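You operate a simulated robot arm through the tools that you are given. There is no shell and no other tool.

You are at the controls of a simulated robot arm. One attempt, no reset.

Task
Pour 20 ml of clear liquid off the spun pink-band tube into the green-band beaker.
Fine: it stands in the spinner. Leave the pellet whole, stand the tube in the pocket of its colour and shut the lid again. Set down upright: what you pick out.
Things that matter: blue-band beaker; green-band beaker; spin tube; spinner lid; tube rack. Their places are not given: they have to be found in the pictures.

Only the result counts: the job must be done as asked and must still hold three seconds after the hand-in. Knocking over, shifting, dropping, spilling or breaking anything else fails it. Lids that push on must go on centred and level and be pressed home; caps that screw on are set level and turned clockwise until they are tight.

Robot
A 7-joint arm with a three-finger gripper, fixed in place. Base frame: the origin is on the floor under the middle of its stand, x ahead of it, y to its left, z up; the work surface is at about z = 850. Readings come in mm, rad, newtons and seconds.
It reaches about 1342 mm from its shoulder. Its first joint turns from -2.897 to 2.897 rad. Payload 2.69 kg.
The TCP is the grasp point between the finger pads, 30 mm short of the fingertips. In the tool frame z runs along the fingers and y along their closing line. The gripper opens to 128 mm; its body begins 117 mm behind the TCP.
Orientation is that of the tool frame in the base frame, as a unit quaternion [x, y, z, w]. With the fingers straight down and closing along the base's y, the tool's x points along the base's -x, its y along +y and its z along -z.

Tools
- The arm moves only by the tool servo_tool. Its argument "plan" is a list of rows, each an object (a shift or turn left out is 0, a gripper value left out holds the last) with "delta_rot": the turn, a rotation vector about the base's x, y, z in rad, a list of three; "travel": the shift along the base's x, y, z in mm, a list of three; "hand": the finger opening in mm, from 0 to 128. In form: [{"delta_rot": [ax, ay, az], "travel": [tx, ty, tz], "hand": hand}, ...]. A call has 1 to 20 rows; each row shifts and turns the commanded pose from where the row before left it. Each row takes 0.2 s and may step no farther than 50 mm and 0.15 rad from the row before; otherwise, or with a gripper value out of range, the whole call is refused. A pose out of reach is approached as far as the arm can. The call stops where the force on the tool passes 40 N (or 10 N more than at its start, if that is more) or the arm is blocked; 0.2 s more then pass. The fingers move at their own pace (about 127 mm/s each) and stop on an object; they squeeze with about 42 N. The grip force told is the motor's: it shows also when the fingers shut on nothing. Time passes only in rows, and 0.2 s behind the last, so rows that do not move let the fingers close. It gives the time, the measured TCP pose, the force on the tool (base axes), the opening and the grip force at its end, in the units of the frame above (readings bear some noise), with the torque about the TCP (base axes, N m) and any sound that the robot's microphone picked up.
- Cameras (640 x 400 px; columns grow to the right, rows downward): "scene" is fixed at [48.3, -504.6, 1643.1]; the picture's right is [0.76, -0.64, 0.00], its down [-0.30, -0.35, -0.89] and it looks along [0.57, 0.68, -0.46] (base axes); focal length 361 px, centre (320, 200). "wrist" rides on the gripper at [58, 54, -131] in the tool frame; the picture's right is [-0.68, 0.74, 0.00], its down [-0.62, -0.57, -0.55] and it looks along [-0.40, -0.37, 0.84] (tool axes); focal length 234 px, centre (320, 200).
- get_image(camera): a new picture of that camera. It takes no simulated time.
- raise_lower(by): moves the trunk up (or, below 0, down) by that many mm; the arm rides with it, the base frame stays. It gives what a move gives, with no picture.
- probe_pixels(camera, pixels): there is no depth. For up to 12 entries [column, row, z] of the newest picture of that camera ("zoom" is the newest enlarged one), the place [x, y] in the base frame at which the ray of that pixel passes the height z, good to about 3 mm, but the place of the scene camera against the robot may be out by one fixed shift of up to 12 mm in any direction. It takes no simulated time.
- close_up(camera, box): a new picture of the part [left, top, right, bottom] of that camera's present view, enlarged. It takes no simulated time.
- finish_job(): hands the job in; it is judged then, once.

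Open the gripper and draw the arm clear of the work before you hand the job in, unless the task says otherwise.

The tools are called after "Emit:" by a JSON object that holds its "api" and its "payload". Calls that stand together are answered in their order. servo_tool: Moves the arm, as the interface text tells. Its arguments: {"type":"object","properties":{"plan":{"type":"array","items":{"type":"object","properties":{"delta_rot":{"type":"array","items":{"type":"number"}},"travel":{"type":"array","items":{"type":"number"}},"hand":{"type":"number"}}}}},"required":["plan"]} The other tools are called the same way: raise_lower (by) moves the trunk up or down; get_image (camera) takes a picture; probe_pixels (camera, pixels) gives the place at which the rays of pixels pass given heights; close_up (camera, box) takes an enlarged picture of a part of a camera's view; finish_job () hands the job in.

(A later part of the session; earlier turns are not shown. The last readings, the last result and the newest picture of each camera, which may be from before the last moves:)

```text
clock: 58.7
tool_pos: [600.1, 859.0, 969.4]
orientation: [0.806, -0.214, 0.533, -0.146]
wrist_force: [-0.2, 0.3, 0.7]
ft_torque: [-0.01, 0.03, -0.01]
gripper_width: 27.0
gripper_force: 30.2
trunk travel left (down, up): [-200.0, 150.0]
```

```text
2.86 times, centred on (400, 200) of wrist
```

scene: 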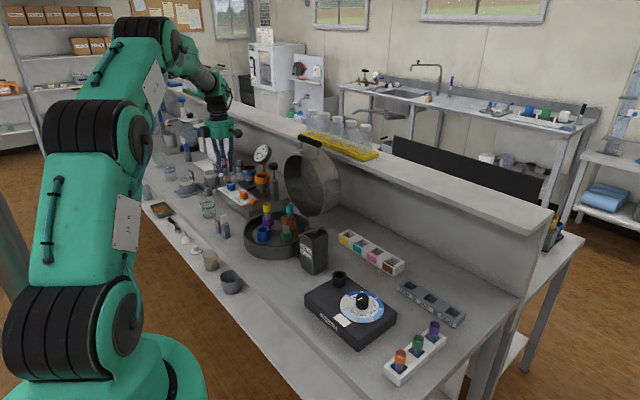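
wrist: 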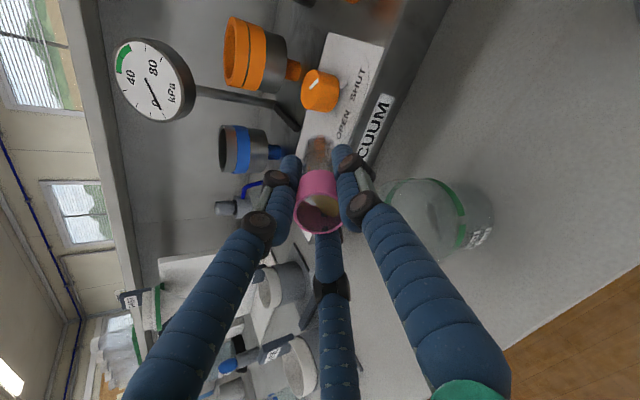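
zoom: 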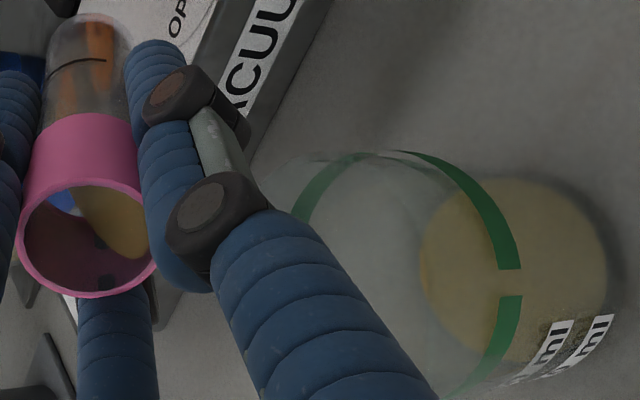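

Liquid is already in the beaker. I zoom tightly on the beaker level relative to its marks before doing anything else.

Emit:
{"api": "close_up", "payload": {"camera": "scene", "box": [202, 195, 226, 221]}}

Emit:
{"api": "close_up", "payload": {"camera": "wrist", "box": [420, 185, 520, 265]}}

Emit:
{"api": "close_up", "payload": {"camera": "scene", "box": [220, 180, 250, 200]}}

```text
15.38 times, centred on (214, 208) of scene
```

zoom: 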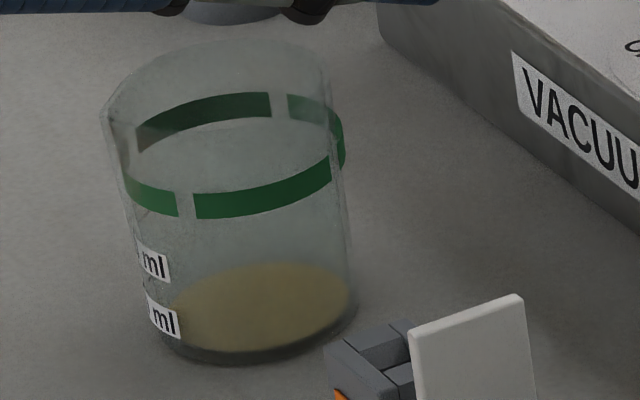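

```text
5.00 times, centred on (470, 225) of wrist
```

zoom: 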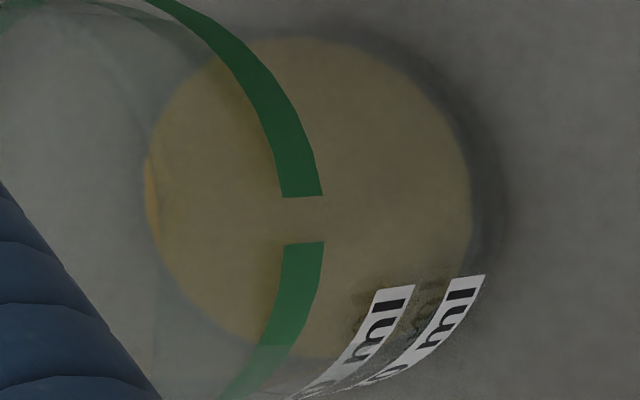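

```text
16.00 times, centred on (235, 190) of scene
```

zoom: 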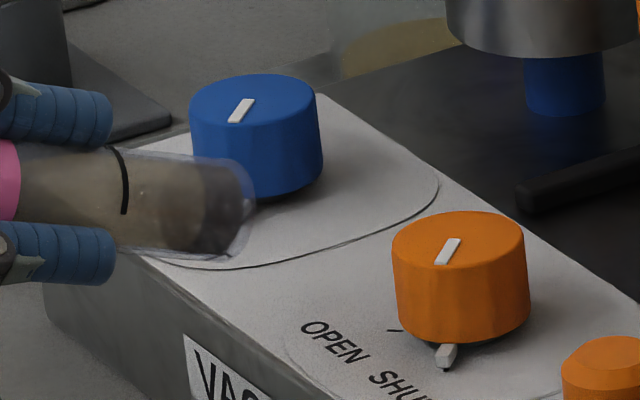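

Some liquid (a few mm deep) is in, nothing spilled. I hold for a second to see if flow has stopped at this tilt, then compare.

Emit:
{"api": "servo_tool", "payload": {"plan": [{}, {}, {}, {}, {}]}}

Emit:
{"api": "close_up", "payload": {"camera": "scene", "box": [202, 195, 226, 221]}}

Emit:
{"api": "close_up", "payload": {"camera": "wrist", "box": [420, 185, 520, 265]}}

```text
clock: 59.9
tool_pos: [600.4, 858.6, 969.6]
orientation: [0.806, -0.214, 0.533, -0.146]
wrist_force: [0.3, 0.4, -0.3]
ft_torque: [-0.03, 0.06, 0.02]
gripper_width: 27.5
gripper_force: 30.1
trunk travel left (down, up): [-200.0, 150.0]
```

```text
15.38 times, centred on (214, 208) of scene
```

zoom: 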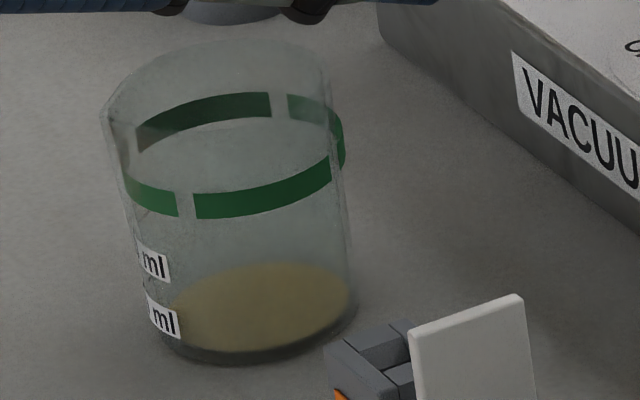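

```text
5.00 times, centred on (470, 225) of wrist
```

zoom: 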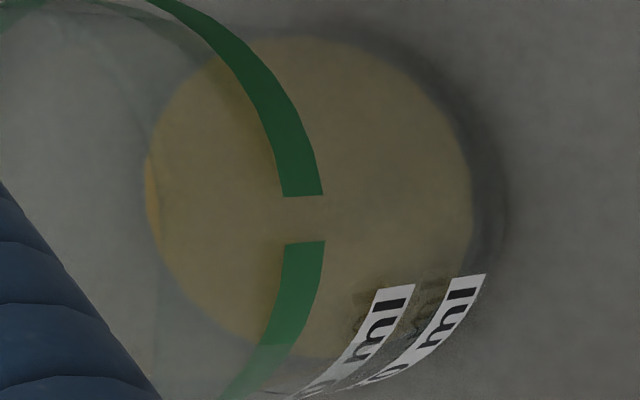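

Static: flow follows tilt. I probe the liquid's far and near edges at several heights to estimate the level.

Emit:
{"api": "probe_pixels", "payload": {"camera": "wrist", "pixels": [[435.4, 220, 850], [435.4, 220, 854], [435.4, 220, 858], [500.4, 225, 850], [500.4, 225, 854], [500.4, 225, 858], [466, 192.6, 854], [466, 256.6, 854], [507, 222, 850], [467, 223, 854]]}}

```text
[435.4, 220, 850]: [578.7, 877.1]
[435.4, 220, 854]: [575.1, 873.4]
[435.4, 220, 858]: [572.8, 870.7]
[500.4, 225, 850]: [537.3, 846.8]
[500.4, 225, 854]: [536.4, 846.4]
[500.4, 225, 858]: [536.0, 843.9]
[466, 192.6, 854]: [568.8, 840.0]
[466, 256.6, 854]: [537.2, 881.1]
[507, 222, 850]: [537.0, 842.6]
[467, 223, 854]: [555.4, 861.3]
```

Close-ups render real detail, so I zoom further on the beaker's base, label and level in the scene view.

Emit:
{"api": "close_up", "payload": {"camera": "scene", "box": [204, 207, 224, 220]}}

Emit:
{"api": "close_up", "payload": {"camera": "scene", "box": [205, 208, 213, 218]}}

Emit:
{"api": "close_up", "payload": {"camera": "wrist", "box": [475, 235, 510, 262]}}

```text
16.00 times, centred on (214, 214) of scene
```

zoom: 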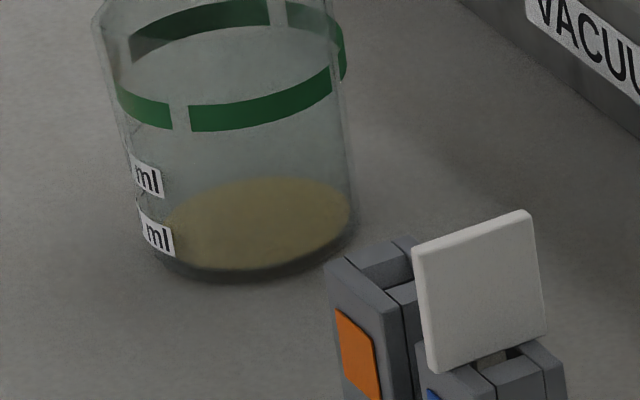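

```text
16.00 times, centred on (209, 213) of scene
```

zoom: 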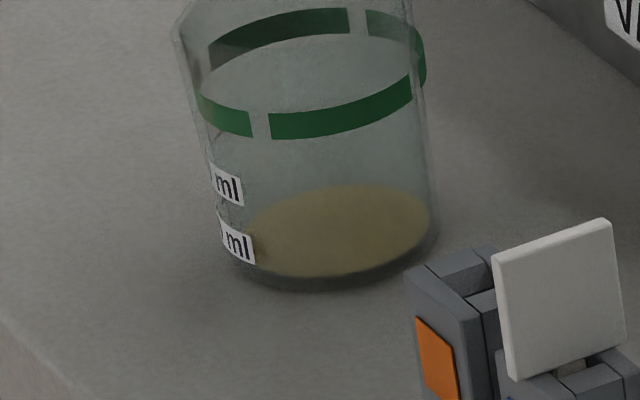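

```text
14.81 times, centred on (492, 248) of wrist
```

zoom: 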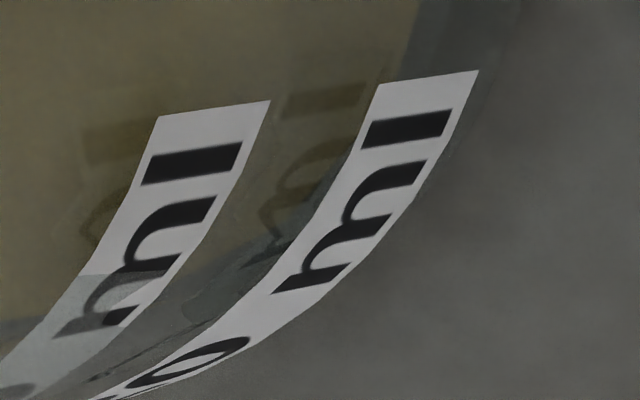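

Scale here is ≈3.2 zoom px per mm of height; the level is only a millimetre or two so far. I tilt about 3° more, hold, and re-measure.

Emit:
{"api": "servo_tool", "payload": {"plan": [{"delta_rot": [0, -0.025, 0]}, {"delta_rot": [0, -0.025, 0]}, {}, {}, {}, {}]}}

Emit:
{"api": "close_up", "payload": {"camera": "scene", "box": [205, 208, 213, 218]}}

Emit:
{"api": "close_up", "payload": {"camera": "scene", "box": [210, 172, 240, 200]}}

```text
clock: 61.3
tool_pos: [600.1, 858.5, 969.6]
orientation: [0.792, -0.211, 0.553, -0.15]
wrist_force: [-0.9, 0.7, -0.7]
ft_torque: [-0.01, 0.0, 0.02]
gripper_width: 27.3
gripper_force: 29.6
trunk travel left (down, up): [-200.0, 150.0]
```

```text
16.00 times, centred on (209, 213) of scene
```

zoom: 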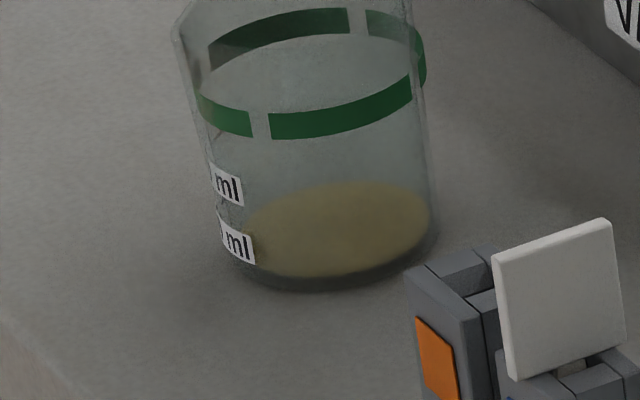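

```text
14.29 times, centred on (225, 186) of scene
```

zoom: 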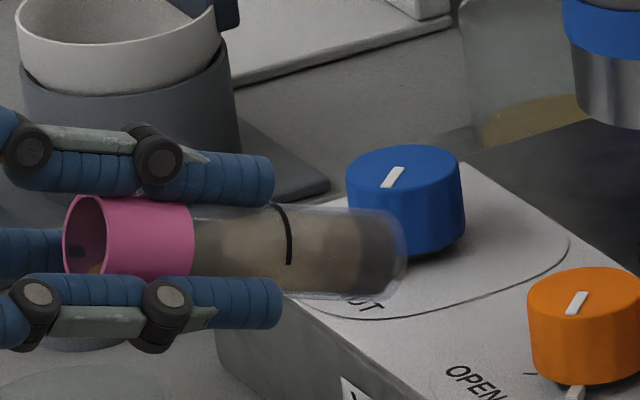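

Level rose by about 1 mm; tilt is 69.9°. By geometry, 20 ml should come near ~80°. I go gently to ~74° and re-measure.

Emit:
{"api": "servo_tool", "payload": {"plan": [{"delta_rot": [0, -0.018, 0]}, {"delta_rot": [0, -0.018, 0]}, {"delta_rot": [0, -0.018, 0]}, {"delta_rot": [0, -0.018, 0]}, {}, {}, {}, {}]}}

Emit:
{"api": "close_up", "payload": {"camera": "scene", "box": [205, 208, 213, 218]}}

Emit:
{"api": "close_up", "payload": {"camera": "scene", "box": [210, 172, 240, 200]}}

```text
clock: 63.1
tool_pos: [600.0, 858.0, 969.9]
orientation: [0.771, -0.204, 0.581, -0.159]
wrist_force: [-0.4, 0.3, -0.8]
ft_torque: [0.0, -0.01, 0.01]
gripper_width: 27.2
gripper_force: 29.5
trunk travel left (down, up): [-200.0, 150.0]
```

```text
16.00 times, centred on (209, 213) of scene
```

zoom: 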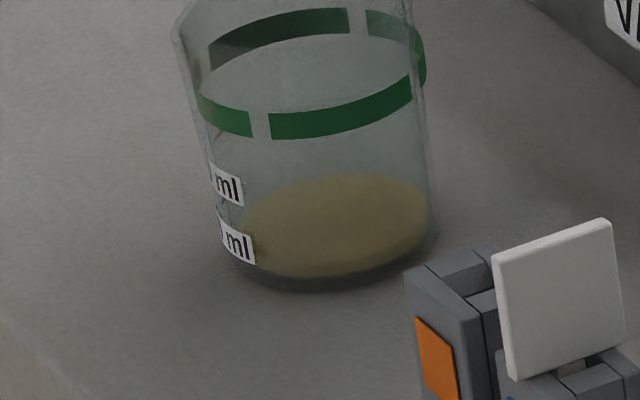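

```text
14.29 times, centred on (225, 186) of scene
```

zoom: 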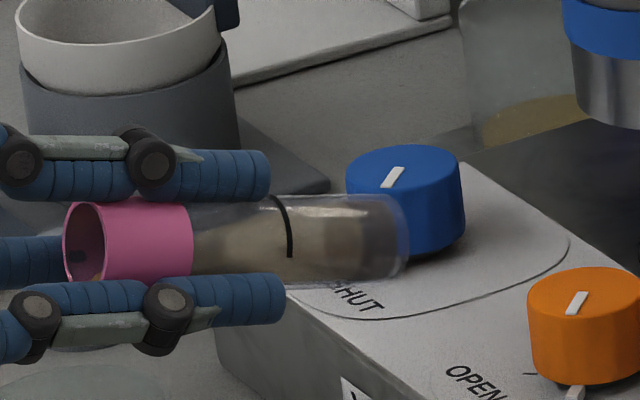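

Level rose another ~2.5 mm (tilt 74.1°), about 8 ml poured by my estimate. I pour a little more to ~77°, then I'll go upright and read the beaker's marks from the label side.

Emit:
{"api": "servo_tool", "payload": {"plan": [{"delta_rot": [0, -0.017, 0]}, {"delta_rot": [0, -0.017, 0]}, {"delta_rot": [0, -0.016, 0]}, {}, {}, {}, {}]}}

Emit:
{"api": "close_up", "payload": {"camera": "scene", "box": [205, 208, 213, 218]}}

Emit:
{"api": "close_up", "payload": {"camera": "scene", "box": [210, 172, 240, 200]}}

Emit:
{"api": "close_up", "payload": {"camera": "wrist", "box": [400, 160, 540, 280]}}

```text
clock: 64.7
tool_pos: [600.3, 858.9, 969.5]
orientation: [0.757, -0.201, 0.601, -0.162]
wrist_force: [0.6, 1.1, -0.6]
ft_torque: [0.0, 0.02, -0.02]
gripper_width: 27.3
gripper_force: 29.8
trunk travel left (down, up): [-200.0, 150.0]
```

```text
16.00 times, centred on (209, 213) of scene
```

zoom: 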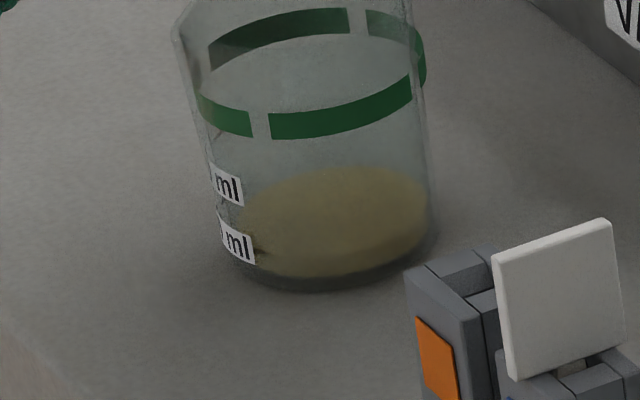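

```text
14.29 times, centred on (225, 186) of scene
```

zoom: 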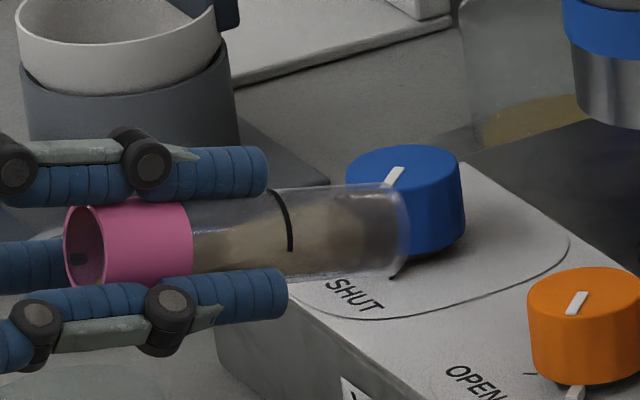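

```text
3.33 times, centred on (470, 220) of wrist
```

zoom: 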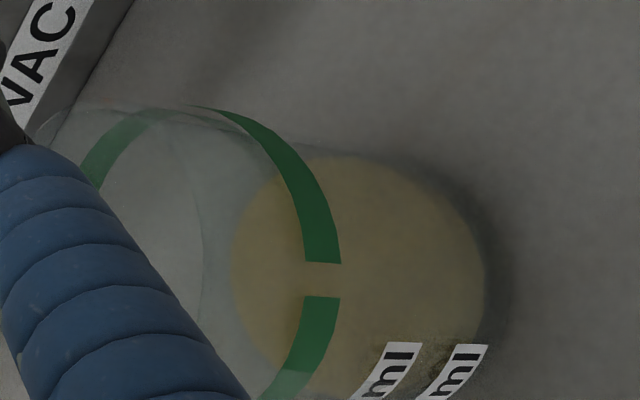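

Level top edge moved to y≈168 (≈12–15 ml by estimate). I tilt back and raise the tube upright to go and read the beaker marks.

Emit:
{"api": "servo_tool", "payload": {"plan": [{"delta_rot": [0, 0.03, 0]}, {"delta_rot": [0, 0.06, 0], "travel": [0, 0, 4]}, {"delta_rot": [0, 0.07, 0], "travel": [0, 0, 8]}, {"delta_rot": [0, 0.07, 0], "travel": [0, 0, 12]}, {"delta_rot": [0, 0.07, 0], "travel": [0, 0, 14]}, {"delta_rot": [0, 0.07, 0], "travel": [0, 0, 14]}, {"delta_rot": [0, 0.07, 0], "travel": [0, 0, 14]}, {"delta_rot": [0, 0.07, 0], "travel": [0, 0, 12]}, {"delta_rot": [0, 0.07, 0], "travel": [0, 0, 8]}, {"delta_rot": [0, 0.07, 0], "travel": [0, 0, 4]}, {"delta_rot": [0, 0.07, 0]}, {"delta_rot": [0, 0.07, 0]}, {"delta_rot": [0, 0.07, 0]}, {"delta_rot": [0, 0.07, 0]}, {"delta_rot": [0, 0.07, 0]}, {"delta_rot": [0, 0.07, 0]}, {"delta_rot": [0, 0.07, 0]}, {"delta_rot": [0, 0.07, 0]}, {"delta_rot": [0, 0.07, 0]}, {"delta_rot": [0, 0.065, 0]}]}}

Emit:
{"api": "close_up", "payload": {"camera": "scene", "box": [190, 140, 240, 225]}}

```text
clock: 68.9
tool_pos: [599.3, 856.8, 1059.9]
orientation: [0.966, -0.259, -0.002, -0.002]
wrist_force: [-0.7, 0.6, -0.7]
ft_torque: [-0.01, -0.01, 0.01]
gripper_width: 27.1
gripper_force: 29.3
trunk travel left (down, up): [-200.0, 150.0]
```

```text
4.71 times, centred on (215, 182) of scene
```

zoom: 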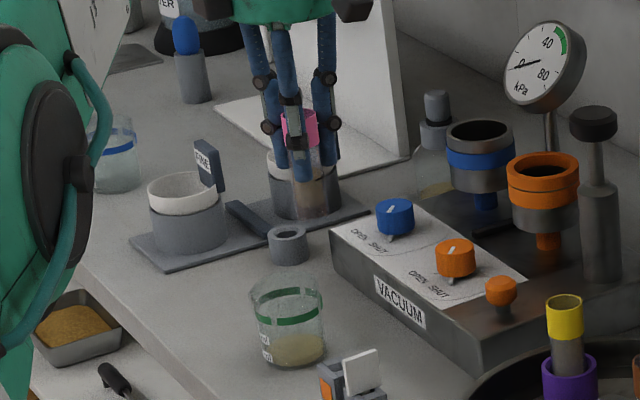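

Upright again. I zoom on the tube to see its remaining level and pellet.

Emit:
{"api": "close_up", "payload": {"camera": "scene", "box": [202, 164, 222, 190]}}

Emit:
{"api": "close_up", "payload": {"camera": "wrist", "box": [285, 130, 355, 240]}}

Emit:
{"api": "close_up", "payload": {"camera": "scene", "box": [205, 208, 213, 218]}}

```text
15.38 times, centred on (212, 177) of scene
```

zoom: 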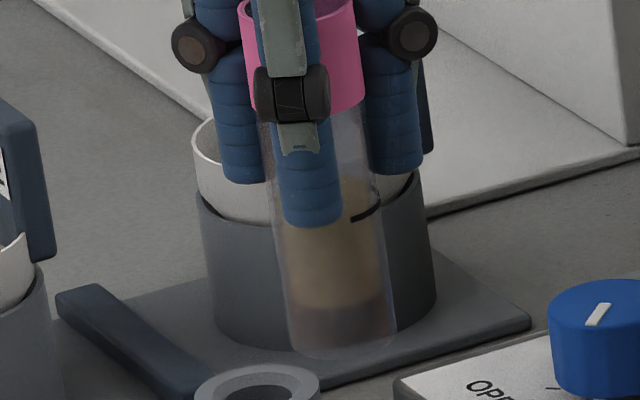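

```text
3.64 times, centred on (320, 185) of wrist
```

zoom: 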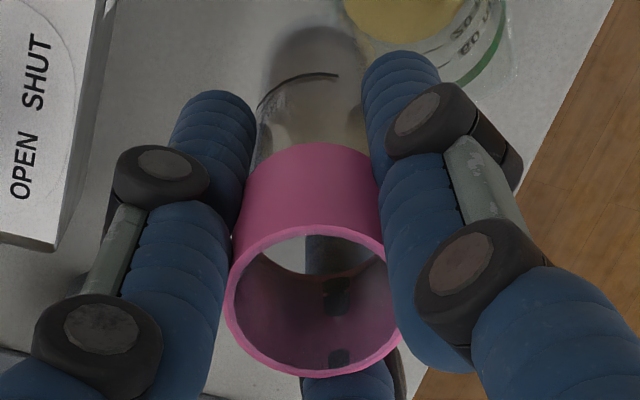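

```text
16.00 times, centred on (209, 213) of scene
```

zoom: 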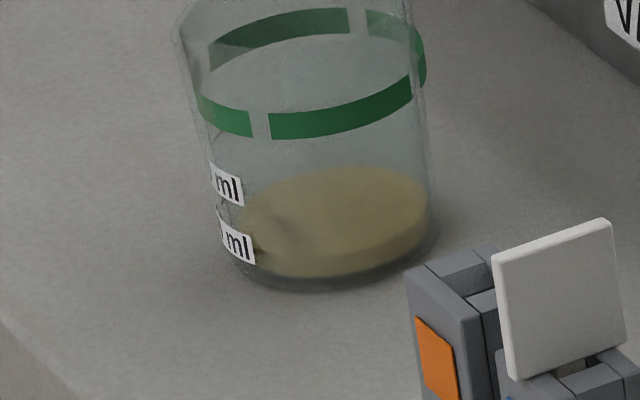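

The wrist view now shows the beaker's labels at its edge (wrist ≈(361,138)). I zoom there.

Emit:
{"api": "close_up", "payload": {"camera": "wrist", "box": [330, 115, 385, 160]}}

Emit:
{"api": "get_image", "payload": {"camera": "wrist"}}

```text
8.89 times, centred on (358, 138) of wrist
```

zoom: 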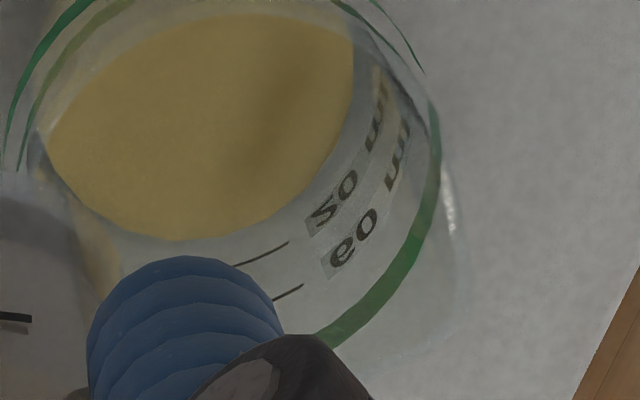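

```text
taken
```

wrist: 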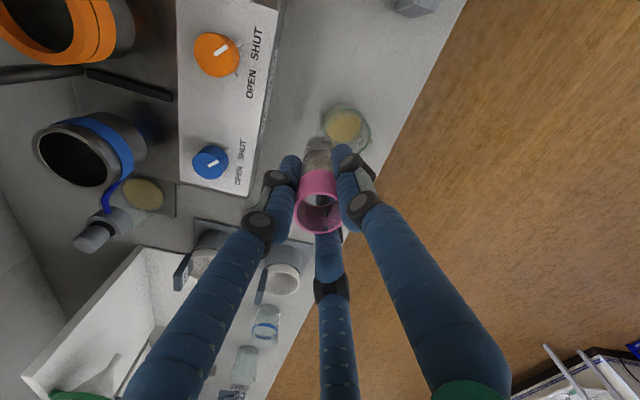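

The marks read "20 ml" (lower) and "60 ml" (upper), seen mirrored through the glass. To read the level properly I turn the camera to the label side: yaw −150° slowly while moving to about (546,1011).

Emit:
{"api": "servo_tool", "payload": {"plan": [{"delta_rot": [0, 0, -0.05], "travel": [-1, 3, 0]}, {"delta_rot": [0, 0, -0.1], "travel": [-2, 6, 0]}, {"delta_rot": [0, 0, -0.1], "travel": [-2, 6, 0]}, {"delta_rot": [0, 0, -0.1], "travel": [-2, 6, 0]}, {"delta_rot": [0, 0, -0.1], "travel": [-2, 6, 0]}, {"delta_rot": [0, 0, -0.1], "travel": [-2, 6, 0]}, {"delta_rot": [0, 0, -0.1], "travel": [-2, 6, 0]}, {"delta_rot": [0, 0, -0.1], "travel": [-2, 6, 0]}, {"delta_rot": [0, 0, -0.1], "travel": [-2, 6, 0]}, {"delta_rot": [0, 0, -0.1], "travel": [-2, 6, 0]}, {"delta_rot": [0, 0, -0.1], "travel": [-2, 6, 0]}, {"delta_rot": [0, 0, -0.1], "travel": [-2, 6, 0]}, {"delta_rot": [0, 0, -0.1], "travel": [-2, 6, 0]}, {"delta_rot": [0, 0, -0.1], "travel": [-2, 6, 0]}, {"delta_rot": [0, 0, -0.1], "travel": [-2, 6, 0]}, {"delta_rot": [0, 0, -0.1], "travel": [-2, 6, 0]}, {"delta_rot": [0, 0, -0.1], "travel": [-2, 6, 0]}, {"delta_rot": [0, 0, -0.1], "travel": [-2, 6, 0]}, {"delta_rot": [0, 0, -0.1], "travel": [-2, 6, 0]}, {"delta_rot": [0, 0, -0.1], "travel": [-2, 6, 0]}]}}

Emit:
{"api": "get_image", "payload": {"camera": "wrist"}}

Emit:
{"api": "get_image", "payload": {"camera": "scene"}}

```text
clock: 73.1
tool_pos: [538.0, 929.7, 1058.3]
orientation: [-0.35, 0.937, 0.0, 0.004]
wrist_force: [0.7, -0.3, 2.1]
ft_torque: [0.09, -0.04, 0.02]
gripper_width: 27.5
gripper_force: 29.9
out of reach, approached as far as the arm can: row 10, 14, 15, 17, 18, 20
trunk travel left (down, up): [-200.0, 150.0]
```

```text
taken
```

wrist: 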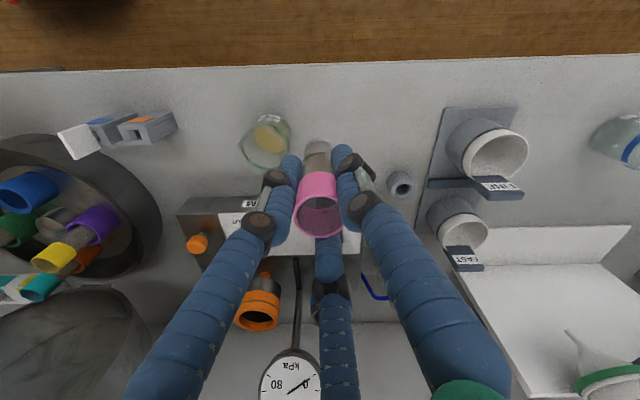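

```text
taken
```

scene: 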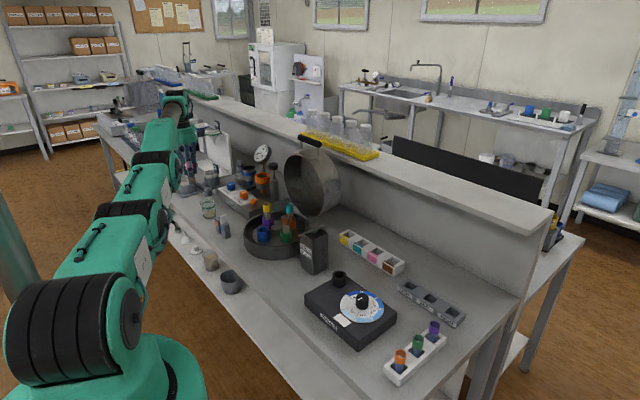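

The camera now looks along +x with the beaker at wrist (265,140). I zoom in on the marks.

Emit:
{"api": "close_up", "payload": {"camera": "wrist", "box": [230, 105, 305, 180]}}

Emit:
{"api": "close_up", "payload": {"camera": "wrist", "box": [260, 105, 300, 145]}}

```text
5.33 times, centred on (268, 142) of wrist
```

zoom: 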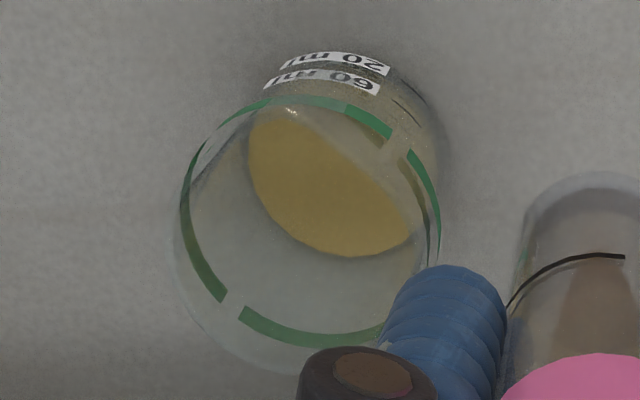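

```text
10.00 times, centred on (280, 125) of wrist
```

zoom: 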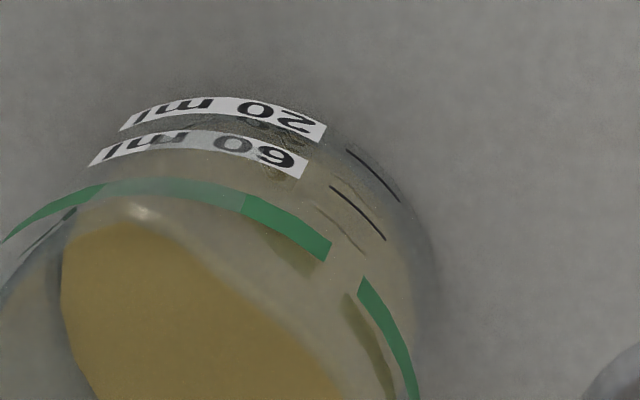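

Marks confirmed: "20 ml" and "60 ml", with ticks beside them, facing −x. From above I can't judge the level well, so I tilt the tool 60° (far below pouring tilt now) to look at the beaker nearly horizontally from the −x side.

Emit:
{"api": "servo_tool", "payload": {"plan": [{"delta_rot": [0, -0.04, 0], "travel": [-5, -1, 0]}, {"delta_rot": [0, -0.07, 0], "travel": [-9, -2, -2]}, {"delta_rot": [0, -0.07, 0], "travel": [-9, -2, -4]}, {"delta_rot": [0, -0.07, 0], "travel": [-9, -2, -4]}, {"delta_rot": [0, -0.07, 0], "travel": [-9, -2, -4]}, {"delta_rot": [0, -0.07, 0], "travel": [-9, -2, -4]}, {"delta_rot": [0, -0.07, 0], "travel": [-9, -2, -4]}, {"delta_rot": [0, -0.07, 0], "travel": [-9, -2, -4]}, {"delta_rot": [0, -0.07, 0], "travel": [-9, -2, -4]}, {"delta_rot": [0, -0.07, 0], "travel": [-9, -2, -4]}, {"delta_rot": [0, -0.07, 0], "travel": [-9, -2, -4]}, {"delta_rot": [0, -0.07, 0], "travel": [-9, -2, -4]}, {"delta_rot": [0, -0.07, 0], "travel": [-9, -2, -4]}, {"delta_rot": [0, -0.07, 0], "travel": [-9, -2, -4]}, {"delta_rot": [0, -0.07, 0], "travel": [-4, -2, -4]}, {"delta_rot": [0, -0.03, 0]}, {}]}}

Emit:
{"api": "get_image", "payload": {"camera": "wrist"}}

Emit:
{"api": "get_image", "payload": {"camera": "scene"}}

```text
clock: 76.7
tool_pos: [454.7, 1021.8, 1003.9]
orientation: [-0.304, 0.809, -0.178, 0.471]
wrist_force: [0.6, 0.6, -0.9]
ft_torque: [-0.01, 0.01, 0.0]
gripper_width: 27.3
gripper_force: 29.7
out of reach, approached as far as the arm can: row 2, 3, 4, 5, 6, 7, 8, 9, 10, 11, 12, 13, 14, 15
trunk travel left (down, up): [-200.0, 150.0]
```

```text
taken
```

wrist: 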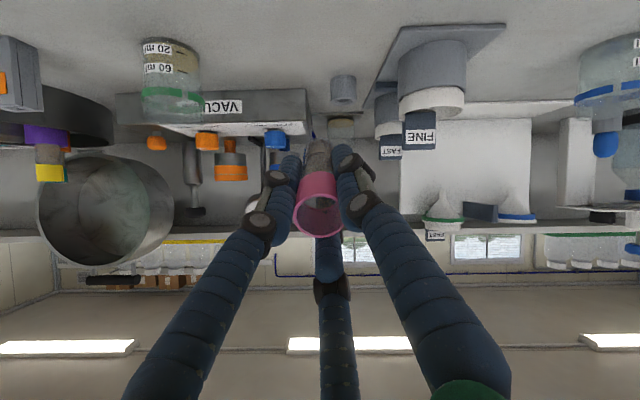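

```text
taken
```

scene: 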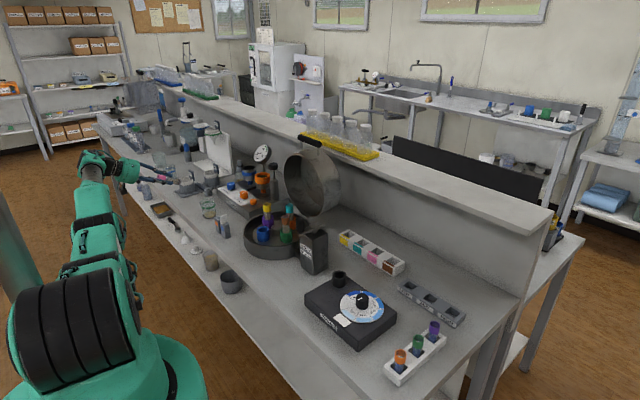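

The arm was at a reach limit and drifted in y, but the camera now has an almost horizontal view of the beaker at wrist (170,75) (upside down). I zoom in to read the level.

Emit:
{"api": "close_up", "payload": {"camera": "wrist", "box": [130, 30, 210, 85]}}

Emit:
{"api": "close_up", "payload": {"camera": "wrist", "box": [150, 32, 190, 57]}}

```text
7.27 times, centred on (170, 58) of wrist
```

zoom: 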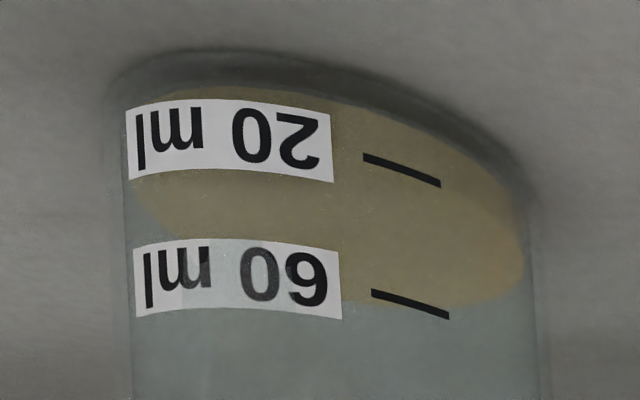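

```text
16.00 times, centred on (170, 44) of wrist
```

zoom: 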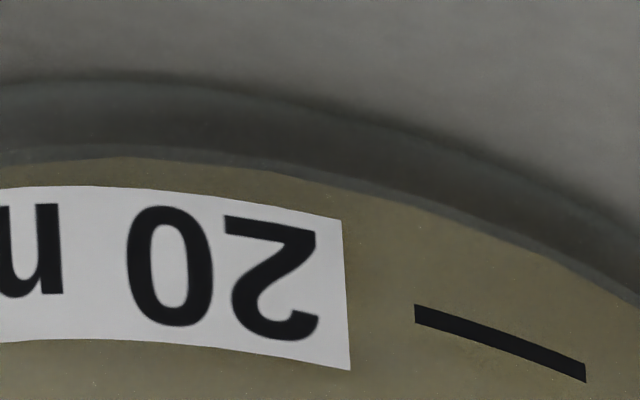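

Very clear view: ticks are level with the label centres; fitting the surface ellipse against the two tick planes puts the level ≈3.5 mm below the 20 ml tick, i.e. ≈12.7 ml poured. I need ≈7 ml more. I reverse out of this pose carefully, standing the tube up again.

Emit:
{"api": "servo_tool", "payload": {"plan": [{"delta_rot": [0, 0.03, 0], "travel": [2, -2, 3]}, {"delta_rot": [0, 0.07, 0], "travel": [5, -4, 4]}, {"delta_rot": [0, 0.07, 0], "travel": [6, -6, 4]}, {"delta_rot": [0, 0.07, 0], "travel": [6, -6, 4]}, {"delta_rot": [0, 0.07, 0], "travel": [6, -6, 4]}, {}]}}

Emit:
{"api": "get_image", "payload": {"camera": "scene"}}

```text
clock: 78.1
tool_pos: [481.4, 1007.6, 1023.4]
orientation: [-0.327, 0.872, -0.13, 0.339]
wrist_force: [-0.1, -0.3, -0.5]
ft_torque: [-0.02, 0.06, 0.02]
gripper_width: 27.3
gripper_force: 29.9
out of reach, approached as far as the arm can: row 2, 3, 5
trunk travel left (down, up): [-200.0, 150.0]
```

```text
taken
```

scene: 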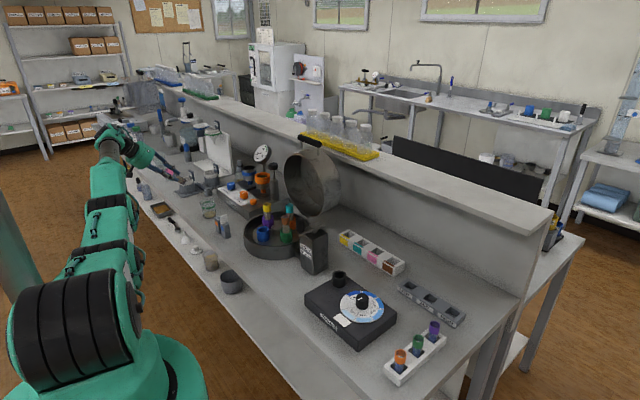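

Config is a bit awkward but moving. I continue to upright and begin turning the yaw back.

Emit:
{"api": "servo_tool", "payload": {"plan": [{"delta_rot": [0, 0.07, 0], "travel": [4, -4, 4]}, {"delta_rot": [0, 0.07, 0], "travel": [4, -4, 4]}, {"delta_rot": [0, 0.07, 0], "travel": [4, -4, 4]}, {"delta_rot": [0, 0.07, 0], "travel": [4, -4, 4]}, {"delta_rot": [0, 0.07, 0], "travel": [4, -4, 4]}, {"delta_rot": [0, 0.07, 0], "travel": [4, -4, 4]}, {"delta_rot": [0, 0.07, 0], "travel": [4, -4, 4]}, {"delta_rot": [0, 0.07, 0], "travel": [4, -4, 4]}, {"delta_rot": [0, 0.07, 0], "travel": [4, -4, 4]}, {"delta_rot": [0, 0.07, 0], "travel": [2, -2, 2]}, {"delta_rot": [0, 0.04, 0]}, {}]}}

```text
clock: 80.7
tool_pos: [509.0, 948.8, 1058.8]
orientation: [-0.351, 0.936, 0.0, 0.002]
wrist_force: [0.7, -0.1, 0.4]
ft_torque: [0.0, 0.01, 0.02]
gripper_width: 27.2
gripper_force: 30.0
out of reach, approached as far as the arm can: row 8, 9, 10, 11
trunk travel left (down, up): [-200.0, 150.0]
```

Upright at (509,949,1059). I rotate the yaw +109° back to the pouring orientation while returning toward the beaker.

Emit:
{"api": "servo_tool", "payload": {"plan": [{"delta_rot": [0, 0, 0.06], "travel": [2, -2, 0]}, {"delta_rot": [0, 0, 0.1], "travel": [4, -4, 0]}, {"delta_rot": [0, 0, 0.1], "travel": [5, -5, 0]}, {"delta_rot": [0, 0, 0.1], "travel": [5, -5, 0]}, {"delta_rot": [0, 0, 0.1], "travel": [5, -5, 0]}, {"delta_rot": [0, 0, 0.1], "travel": [5, -5, 0]}, {"delta_rot": [0, 0, 0.1], "travel": [5, -5, 0]}, {"delta_rot": [0, 0, 0.1], "travel": [5, -5, 0]}, {"delta_rot": [0, 0, 0.1], "travel": [5, -5, 0]}, {"delta_rot": [0, 0, 0.1], "travel": [5, -5, 0]}, {"delta_rot": [0, 0, 0.1], "travel": [5, -5, 0]}, {"delta_rot": [0, 0, 0.1], "travel": [5, -5, 0]}, {"delta_rot": [0, 0, 0.1], "travel": [5, -5, 0]}, {"delta_rot": [0, 0, 0.1], "travel": [5, -5, 0]}, {"delta_rot": [0, 0, 0.1], "travel": [5, -5, 0]}, {"delta_rot": [0, 0, 0.1], "travel": [5, -5, 0]}, {"delta_rot": [0, 0, 0.1], "travel": [5, -5, 0]}, {"delta_rot": [0, 0, 0.1], "travel": [5, -5, 0]}, {"delta_rot": [0, 0, 0.1], "travel": [5, -5, 0]}, {"delta_rot": [0, 0, 0.05], "travel": [3, -2, 0]}]}}

Emit:
{"api": "get_image", "payload": {"camera": "scene"}}

```text
clock: 84.9
tool_pos: [603.3, 854.7, 1057.6]
orientation: [0.967, -0.254, -0.002, -0.002]
wrist_force: [-0.5, -0.1, -1.1]
ft_torque: [0.01, -0.04, 0.03]
gripper_width: 27.4
gripper_force: 30.0
trunk travel left (down, up): [-200.0, 150.0]
```

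```text
taken
```

scene: 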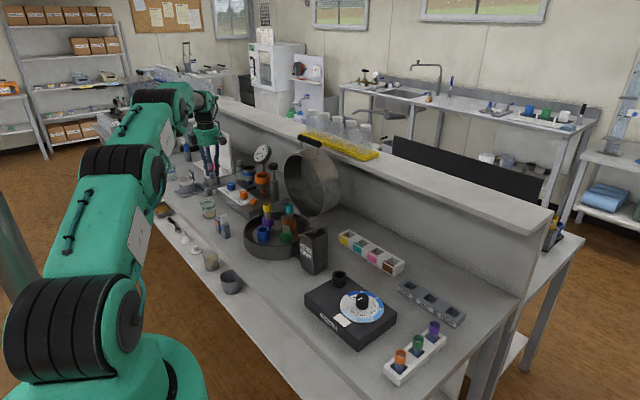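

Back at (603,855,1058) in the pouring orientation. I tilt again in place in stages, watching for reach limits.

Emit:
{"api": "servo_tool", "payload": {"plan": [{"delta_rot": [0, -0.03, 0], "travel": [-1, 1, 1]}, {"delta_rot": [0, -0.06, 0], "travel": [-1, 1, 1]}, {"delta_rot": [0, -0.07, 0], "travel": [0, 1, 0]}, {"delta_rot": [0, -0.07, 0]}, {"delta_rot": [0, -0.07, 0]}, {"delta_rot": [0, -0.07, 0]}, {"delta_rot": [0, -0.07, 0]}, {"delta_rot": [0, -0.07, 0]}, {}]}}

```text
clock: 86.9
tool_pos: [601.3, 858.5, 1060.3]
orientation: [0.936, -0.244, 0.243, -0.067]
wrist_force: [-0.2, 0.0, -0.4]
ft_torque: [-0.02, -0.02, -0.03]
gripper_width: 27.2
gripper_force: 29.8
trunk travel left (down, up): [-200.0, 150.0]
```

No reach trouble. I continue to ~61° and lower to z≈970.

Emit:
{"api": "servo_tool", "payload": {"plan": [{"delta_rot": [0, -0.07, 0]}, {"delta_rot": [0, -0.07, 0]}, {"delta_rot": [0, -0.07, 0]}, {"delta_rot": [0, -0.07, 0]}, {"delta_rot": [0, -0.07, 0], "travel": [0, 0, -4]}, {"delta_rot": [0, -0.07, 0], "travel": [0, 0, -8]}, {"delta_rot": [0, -0.07, 0], "travel": [0, 0, -12]}, {"delta_rot": [0, -0.07, 0], "travel": [0, 0, -14]}, {"travel": [0, 0, -14]}, {"travel": [0, 0, -14]}, {"travel": [0, 0, -12]}, {"travel": [0, 0, -8]}, {"travel": [0, 0, -4]}, {}]}}

Emit:
{"api": "close_up", "payload": {"camera": "scene", "box": [185, 165, 245, 225]}}

```text
clock: 89.9
tool_pos: [601.2, 859.2, 970.1]
orientation: [0.833, -0.217, 0.492, -0.132]
wrist_force: [-0.6, 0.8, -1.2]
ft_torque: [0.01, 0.0, 0.0]
gripper_width: 27.2
gripper_force: 30.3
trunk travel left (down, up): [-200.0, 150.0]
```

```text
6.67 times, centred on (215, 195) of scene
```

zoom: 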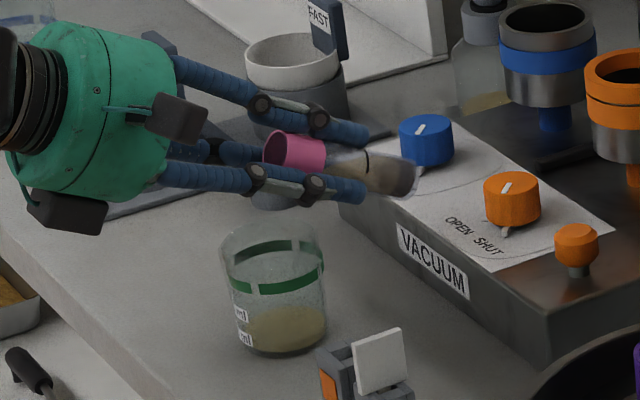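

Pose matches the earlier one. I tilt to ~77° (previous pour point), then a little past it to ~79°.

Emit:
{"api": "servo_tool", "payload": {"plan": [{"delta_rot": [0, -0.04, 0]}, {"delta_rot": [0, -0.04, 0]}, {"delta_rot": [0, -0.04, 0]}, {"delta_rot": [0, -0.04, 0]}, {"delta_rot": [0, -0.04, 0]}, {"delta_rot": [0, -0.035, 0]}, {"delta_rot": [0, -0.03, 0]}, {"delta_rot": [0, -0.02, 0]}, {"delta_rot": [0, -0.015, 0]}, {"delta_rot": [0, -0.012, 0]}, {}, {}, {}, {}]}}

Emit:
{"api": "close_up", "payload": {"camera": "scene", "box": [205, 208, 213, 218]}}

Emit:
{"api": "close_up", "payload": {"camera": "scene", "box": [210, 172, 240, 200]}}

```text
clock: 92.9
tool_pos: [601.3, 858.0, 969.2]
orientation: [0.746, -0.194, 0.615, -0.163]
wrist_force: [-0.5, 0.3, -0.3]
ft_torque: [-0.02, 0.02, 0.0]
gripper_width: 27.4
gripper_force: 29.6
trunk travel left (down, up): [-200.0, 150.0]
```

```text
16.00 times, centred on (209, 213) of scene
```

zoom: 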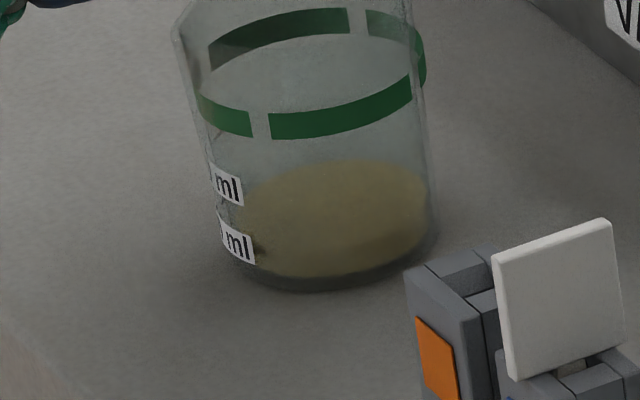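

```text
14.29 times, centred on (225, 186) of scene
```

zoom: 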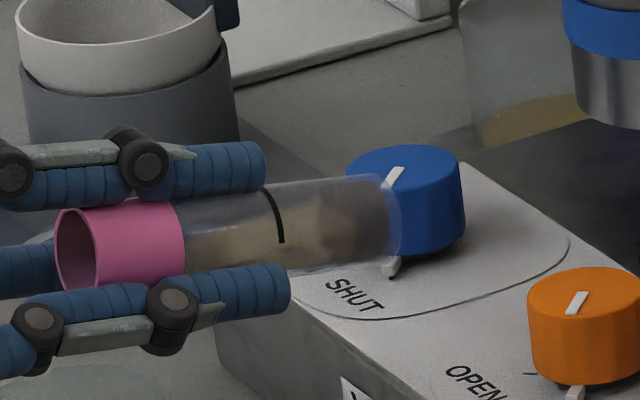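

Top edge at y≈160 now (tilt 79.0°). Calibrating against the side view, 20 ml corresponds to ≈y 157–158, so roughly 1.5–2.5 ml more. I add 0.6° and re-measure.

Emit:
{"api": "servo_tool", "payload": {"plan": [{"delta_rot": [0, -0.006, 0]}, {"delta_rot": [0, -0.005, 0]}, {}, {}, {}, {}]}}

Emit:
{"api": "close_up", "payload": {"camera": "scene", "box": [205, 208, 213, 218]}}

Emit:
{"api": "close_up", "payload": {"camera": "scene", "box": [210, 172, 240, 200]}}

```text
clock: 94.3
tool_pos: [600.8, 857.4, 970.4]
orientation: [0.743, -0.193, 0.619, -0.165]
wrist_force: [0.5, 0.3, -0.8]
ft_torque: [0.0, 0.03, 0.02]
gripper_width: 27.1
gripper_force: 29.6
trunk travel left (down, up): [-200.0, 150.0]
```

```text
16.00 times, centred on (209, 213) of scene
```

zoom: 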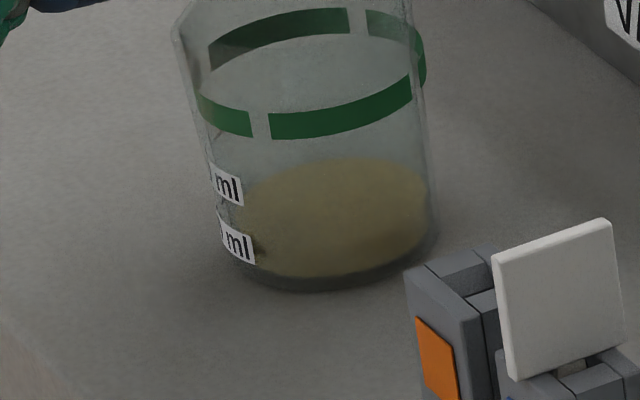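

```text
14.29 times, centred on (225, 186) of scene
```

zoom: 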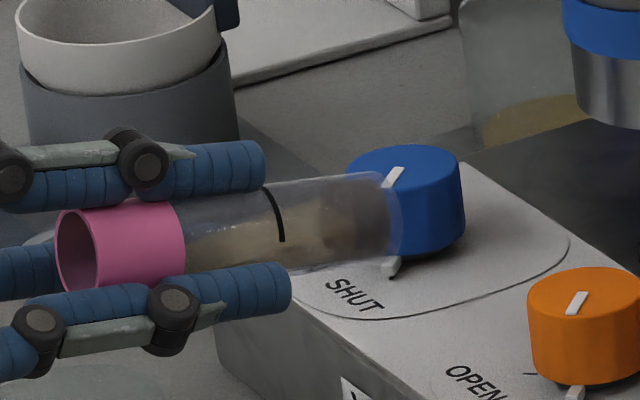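

Top edge ≈158.5 at 79.7°: about 18.5–19.5 ml. I add a last 0.3° before checking with the side view.

Emit:
{"api": "servo_tool", "payload": {"plan": [{"delta_rot": [0, -0.006, 0]}, {}, {}, {}, {}]}}

Emit:
{"api": "close_up", "payload": {"camera": "scene", "box": [205, 208, 213, 218]}}

```text
clock: 95.5
tool_pos: [601.1, 858.1, 969.2]
orientation: [0.741, -0.193, 0.621, -0.166]
wrist_force: [-0.7, -0.3, -1.1]
ft_torque: [0.02, -0.01, -0.04]
gripper_width: 27.2
gripper_force: 29.5
trunk travel left (down, up): [-200.0, 150.0]
```

```text
16.00 times, centred on (209, 213) of scene
```

zoom: 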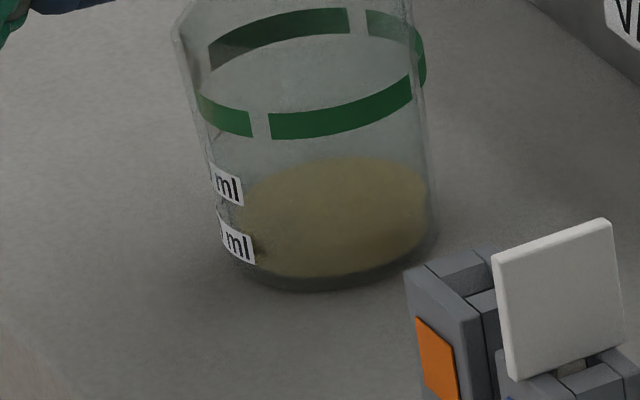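

Top edge ≈157.5, consistent with ~19–20 ml. I stand the tube up again and then check from the side.

Emit:
{"api": "servo_tool", "payload": {"plan": [{"delta_rot": [0, 0.03, 0]}, {"delta_rot": [0, 0.06, 0], "travel": [0, 0, 4]}, {"delta_rot": [0, 0.07, 0], "travel": [0, 0, 8]}, {"delta_rot": [0, 0.07, 0], "travel": [0, 0, 12]}, {"delta_rot": [0, 0.07, 0], "travel": [0, 0, 14]}, {"delta_rot": [0, 0.07, 0], "travel": [0, 0, 14]}, {"delta_rot": [0, 0.07, 0], "travel": [0, 0, 14]}, {"delta_rot": [0, 0.07, 0], "travel": [0, 0, 12]}, {"delta_rot": [0, 0.07, 0], "travel": [0, 0, 8]}, {"delta_rot": [0, 0.07, 0], "travel": [0, 0, 4]}, {"delta_rot": [0, 0.07, 0]}, {"delta_rot": [0, 0.07, 0]}, {"delta_rot": [0, 0.07, 0]}, {"delta_rot": [0, 0.07, 0]}, {"delta_rot": [0, 0.07, 0]}, {"delta_rot": [0, 0.07, 0]}, {"delta_rot": [0, 0.07, 0]}, {"delta_rot": [0, 0.07, 0]}, {"delta_rot": [0, 0.07, 0]}, {"delta_rot": [0, 0.07, 0]}]}}

Emit:
{"api": "close_up", "payload": {"camera": "scene", "box": [202, 164, 222, 190]}}

Emit:
{"api": "close_up", "payload": {"camera": "scene", "box": [205, 208, 213, 218]}}

```text
clock: 99.7
tool_pos: [600.6, 857.7, 1059.9]
orientation: [0.967, -0.253, 0.021, -0.009]
wrist_force: [-0.8, -0.8, -0.8]
ft_torque: [-0.01, -0.02, 0.02]
gripper_width: 27.3
gripper_force: 30.5
trunk travel left (down, up): [-200.0, 150.0]
```

```text
15.38 times, centred on (212, 177) of scene
```

zoom: 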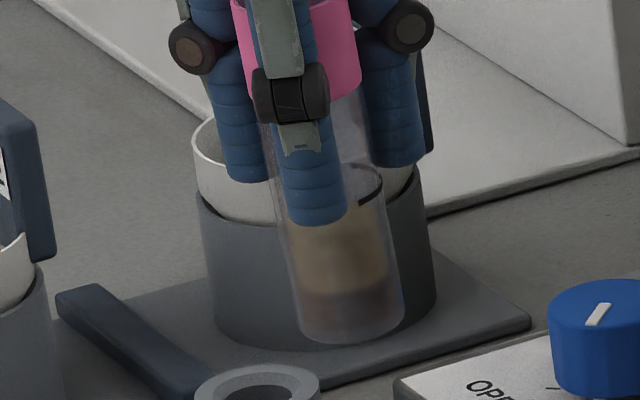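

```text
16.00 times, centred on (209, 213) of scene
```

zoom: 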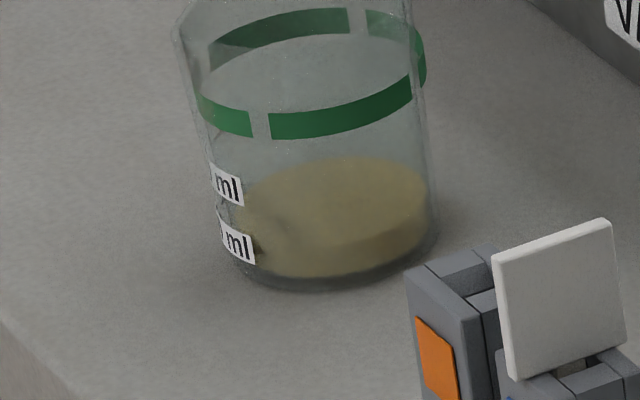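

The tube level dropped and the surface/side boundary in the beaker is visible (front edge ≈y 245 vs floor ≈276 → ~10 mm depth ≈ 20 ml). I verify from the label side: rotate yaw −55° while moving to (530,925,1060).

Emit:
{"api": "servo_tool", "payload": {"plan": [{"delta_rot": [0, 0.02, -0.06], "travel": [-4, 4, 0]}, {"delta_rot": [0, 0.02, -0.08], "travel": [-7, 7, 0]}, {"delta_rot": [0, 0, -0.1], "travel": [-8, 8, 0]}, {"delta_rot": [0, 0, -0.1], "travel": [-8, 8, 0]}, {"delta_rot": [0, 0, -0.1], "travel": [-8, 8, 0]}, {"delta_rot": [0, 0, -0.1], "travel": [-8, 8, 0]}, {"delta_rot": [0, 0, -0.1], "travel": [-8, 8, 0]}, {"delta_rot": [0, 0, -0.1], "travel": [-8, 8, 0]}, {"delta_rot": [0, 0, -0.1], "travel": [-8, 8, 0]}, {"delta_rot": [0, 0, -0.1], "travel": [-4, 4, 0]}, {}]}}

Emit:
{"api": "get_image", "payload": {"camera": "wrist"}}

```text
clock: 102.1
tool_pos: [529.7, 929.7, 1059.6]
orientation: [0.747, -0.664, 0.003, 0.001]
wrist_force: [-0.4, -0.4, -1.2]
ft_torque: [-0.01, 0.0, -0.01]
gripper_width: 27.3
gripper_force: 29.7
trunk travel left (down, up): [-200.0, 150.0]
```

```text
taken
```

wrist: 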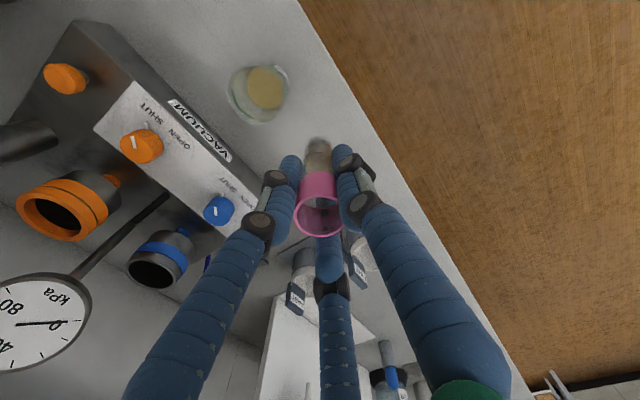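

No reach trouble. Now I tilt −60° about y in stages while backing off in x to about (434,935,1000).

Emit:
{"api": "servo_tool", "payload": {"plan": [{"delta_rot": [0, -0.04, 0], "travel": [-3, 0, 0]}, {"delta_rot": [0, -0.07, 0], "travel": [-6, 0, -2]}, {"delta_rot": [0, -0.07, 0], "travel": [-6, 0, -4]}, {"delta_rot": [0, -0.07, 0], "travel": [-6, 1, -4]}, {"delta_rot": [0, -0.07, 0], "travel": [-6, 1, -4]}, {"delta_rot": [0, -0.07, 0], "travel": [-6, 1, -4]}, {"delta_rot": [0, -0.07, 0], "travel": [-6, 1, -4]}, {}]}}

```text
clock: 103.9
tool_pos: [490.7, 933.7, 1038.0]
orientation: [0.727, -0.646, 0.174, -0.153]
wrist_force: [-0.5, 0.0, 0.4]
ft_torque: [-0.03, -0.05, 0.03]
gripper_width: 27.3
gripper_force: 30.1
trunk travel left (down, up): [-200.0, 150.0]
```

Still within reach. I continue the tilt to ~60° and lower to z≈960.

Emit:
{"api": "servo_tool", "payload": {"plan": [{"delta_rot": [0, -0.07, 0], "travel": [-6, 0, -6]}, {"delta_rot": [0, -0.07, 0], "travel": [-6, 0, -8]}, {"delta_rot": [0, -0.07, 0], "travel": [-6, 0, -8]}, {"delta_rot": [0, -0.07, 0], "travel": [-6, 0, -8]}, {"delta_rot": [0, -0.07, 0], "travel": [-6, 0, -8]}, {"delta_rot": [0, -0.07, 0], "travel": [-6, 0, -8]}, {"delta_rot": [0, -0.07, 0], "travel": [-6, 0, -8]}, {"delta_rot": [0, -0.06, 0], "travel": [-4, 0, -8]}, {"travel": [0, 0, -8]}, {}]}}

Emit:
{"api": "get_image", "payload": {"camera": "wrist"}}

```text
clock: 106.1
tool_pos: [445.1, 933.6, 967.1]
orientation: [0.652, -0.581, 0.365, -0.323]
wrist_force: [-0.4, 0.3, -1.0]
ft_torque: [0.01, 0.0, 0.01]
gripper_width: 27.1
gripper_force: 30.0
trunk travel left (down, up): [-200.0, 150.0]
```

```text
taken
```

wrist: 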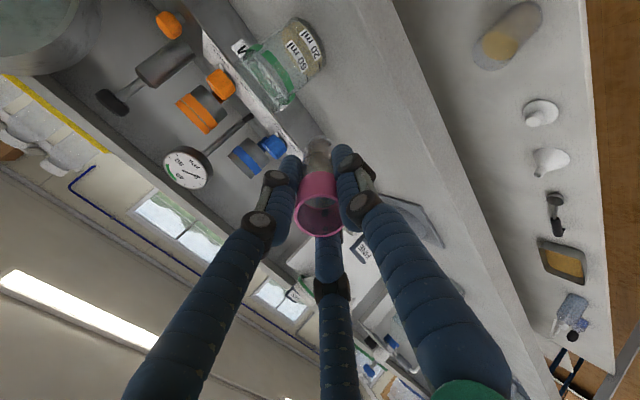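

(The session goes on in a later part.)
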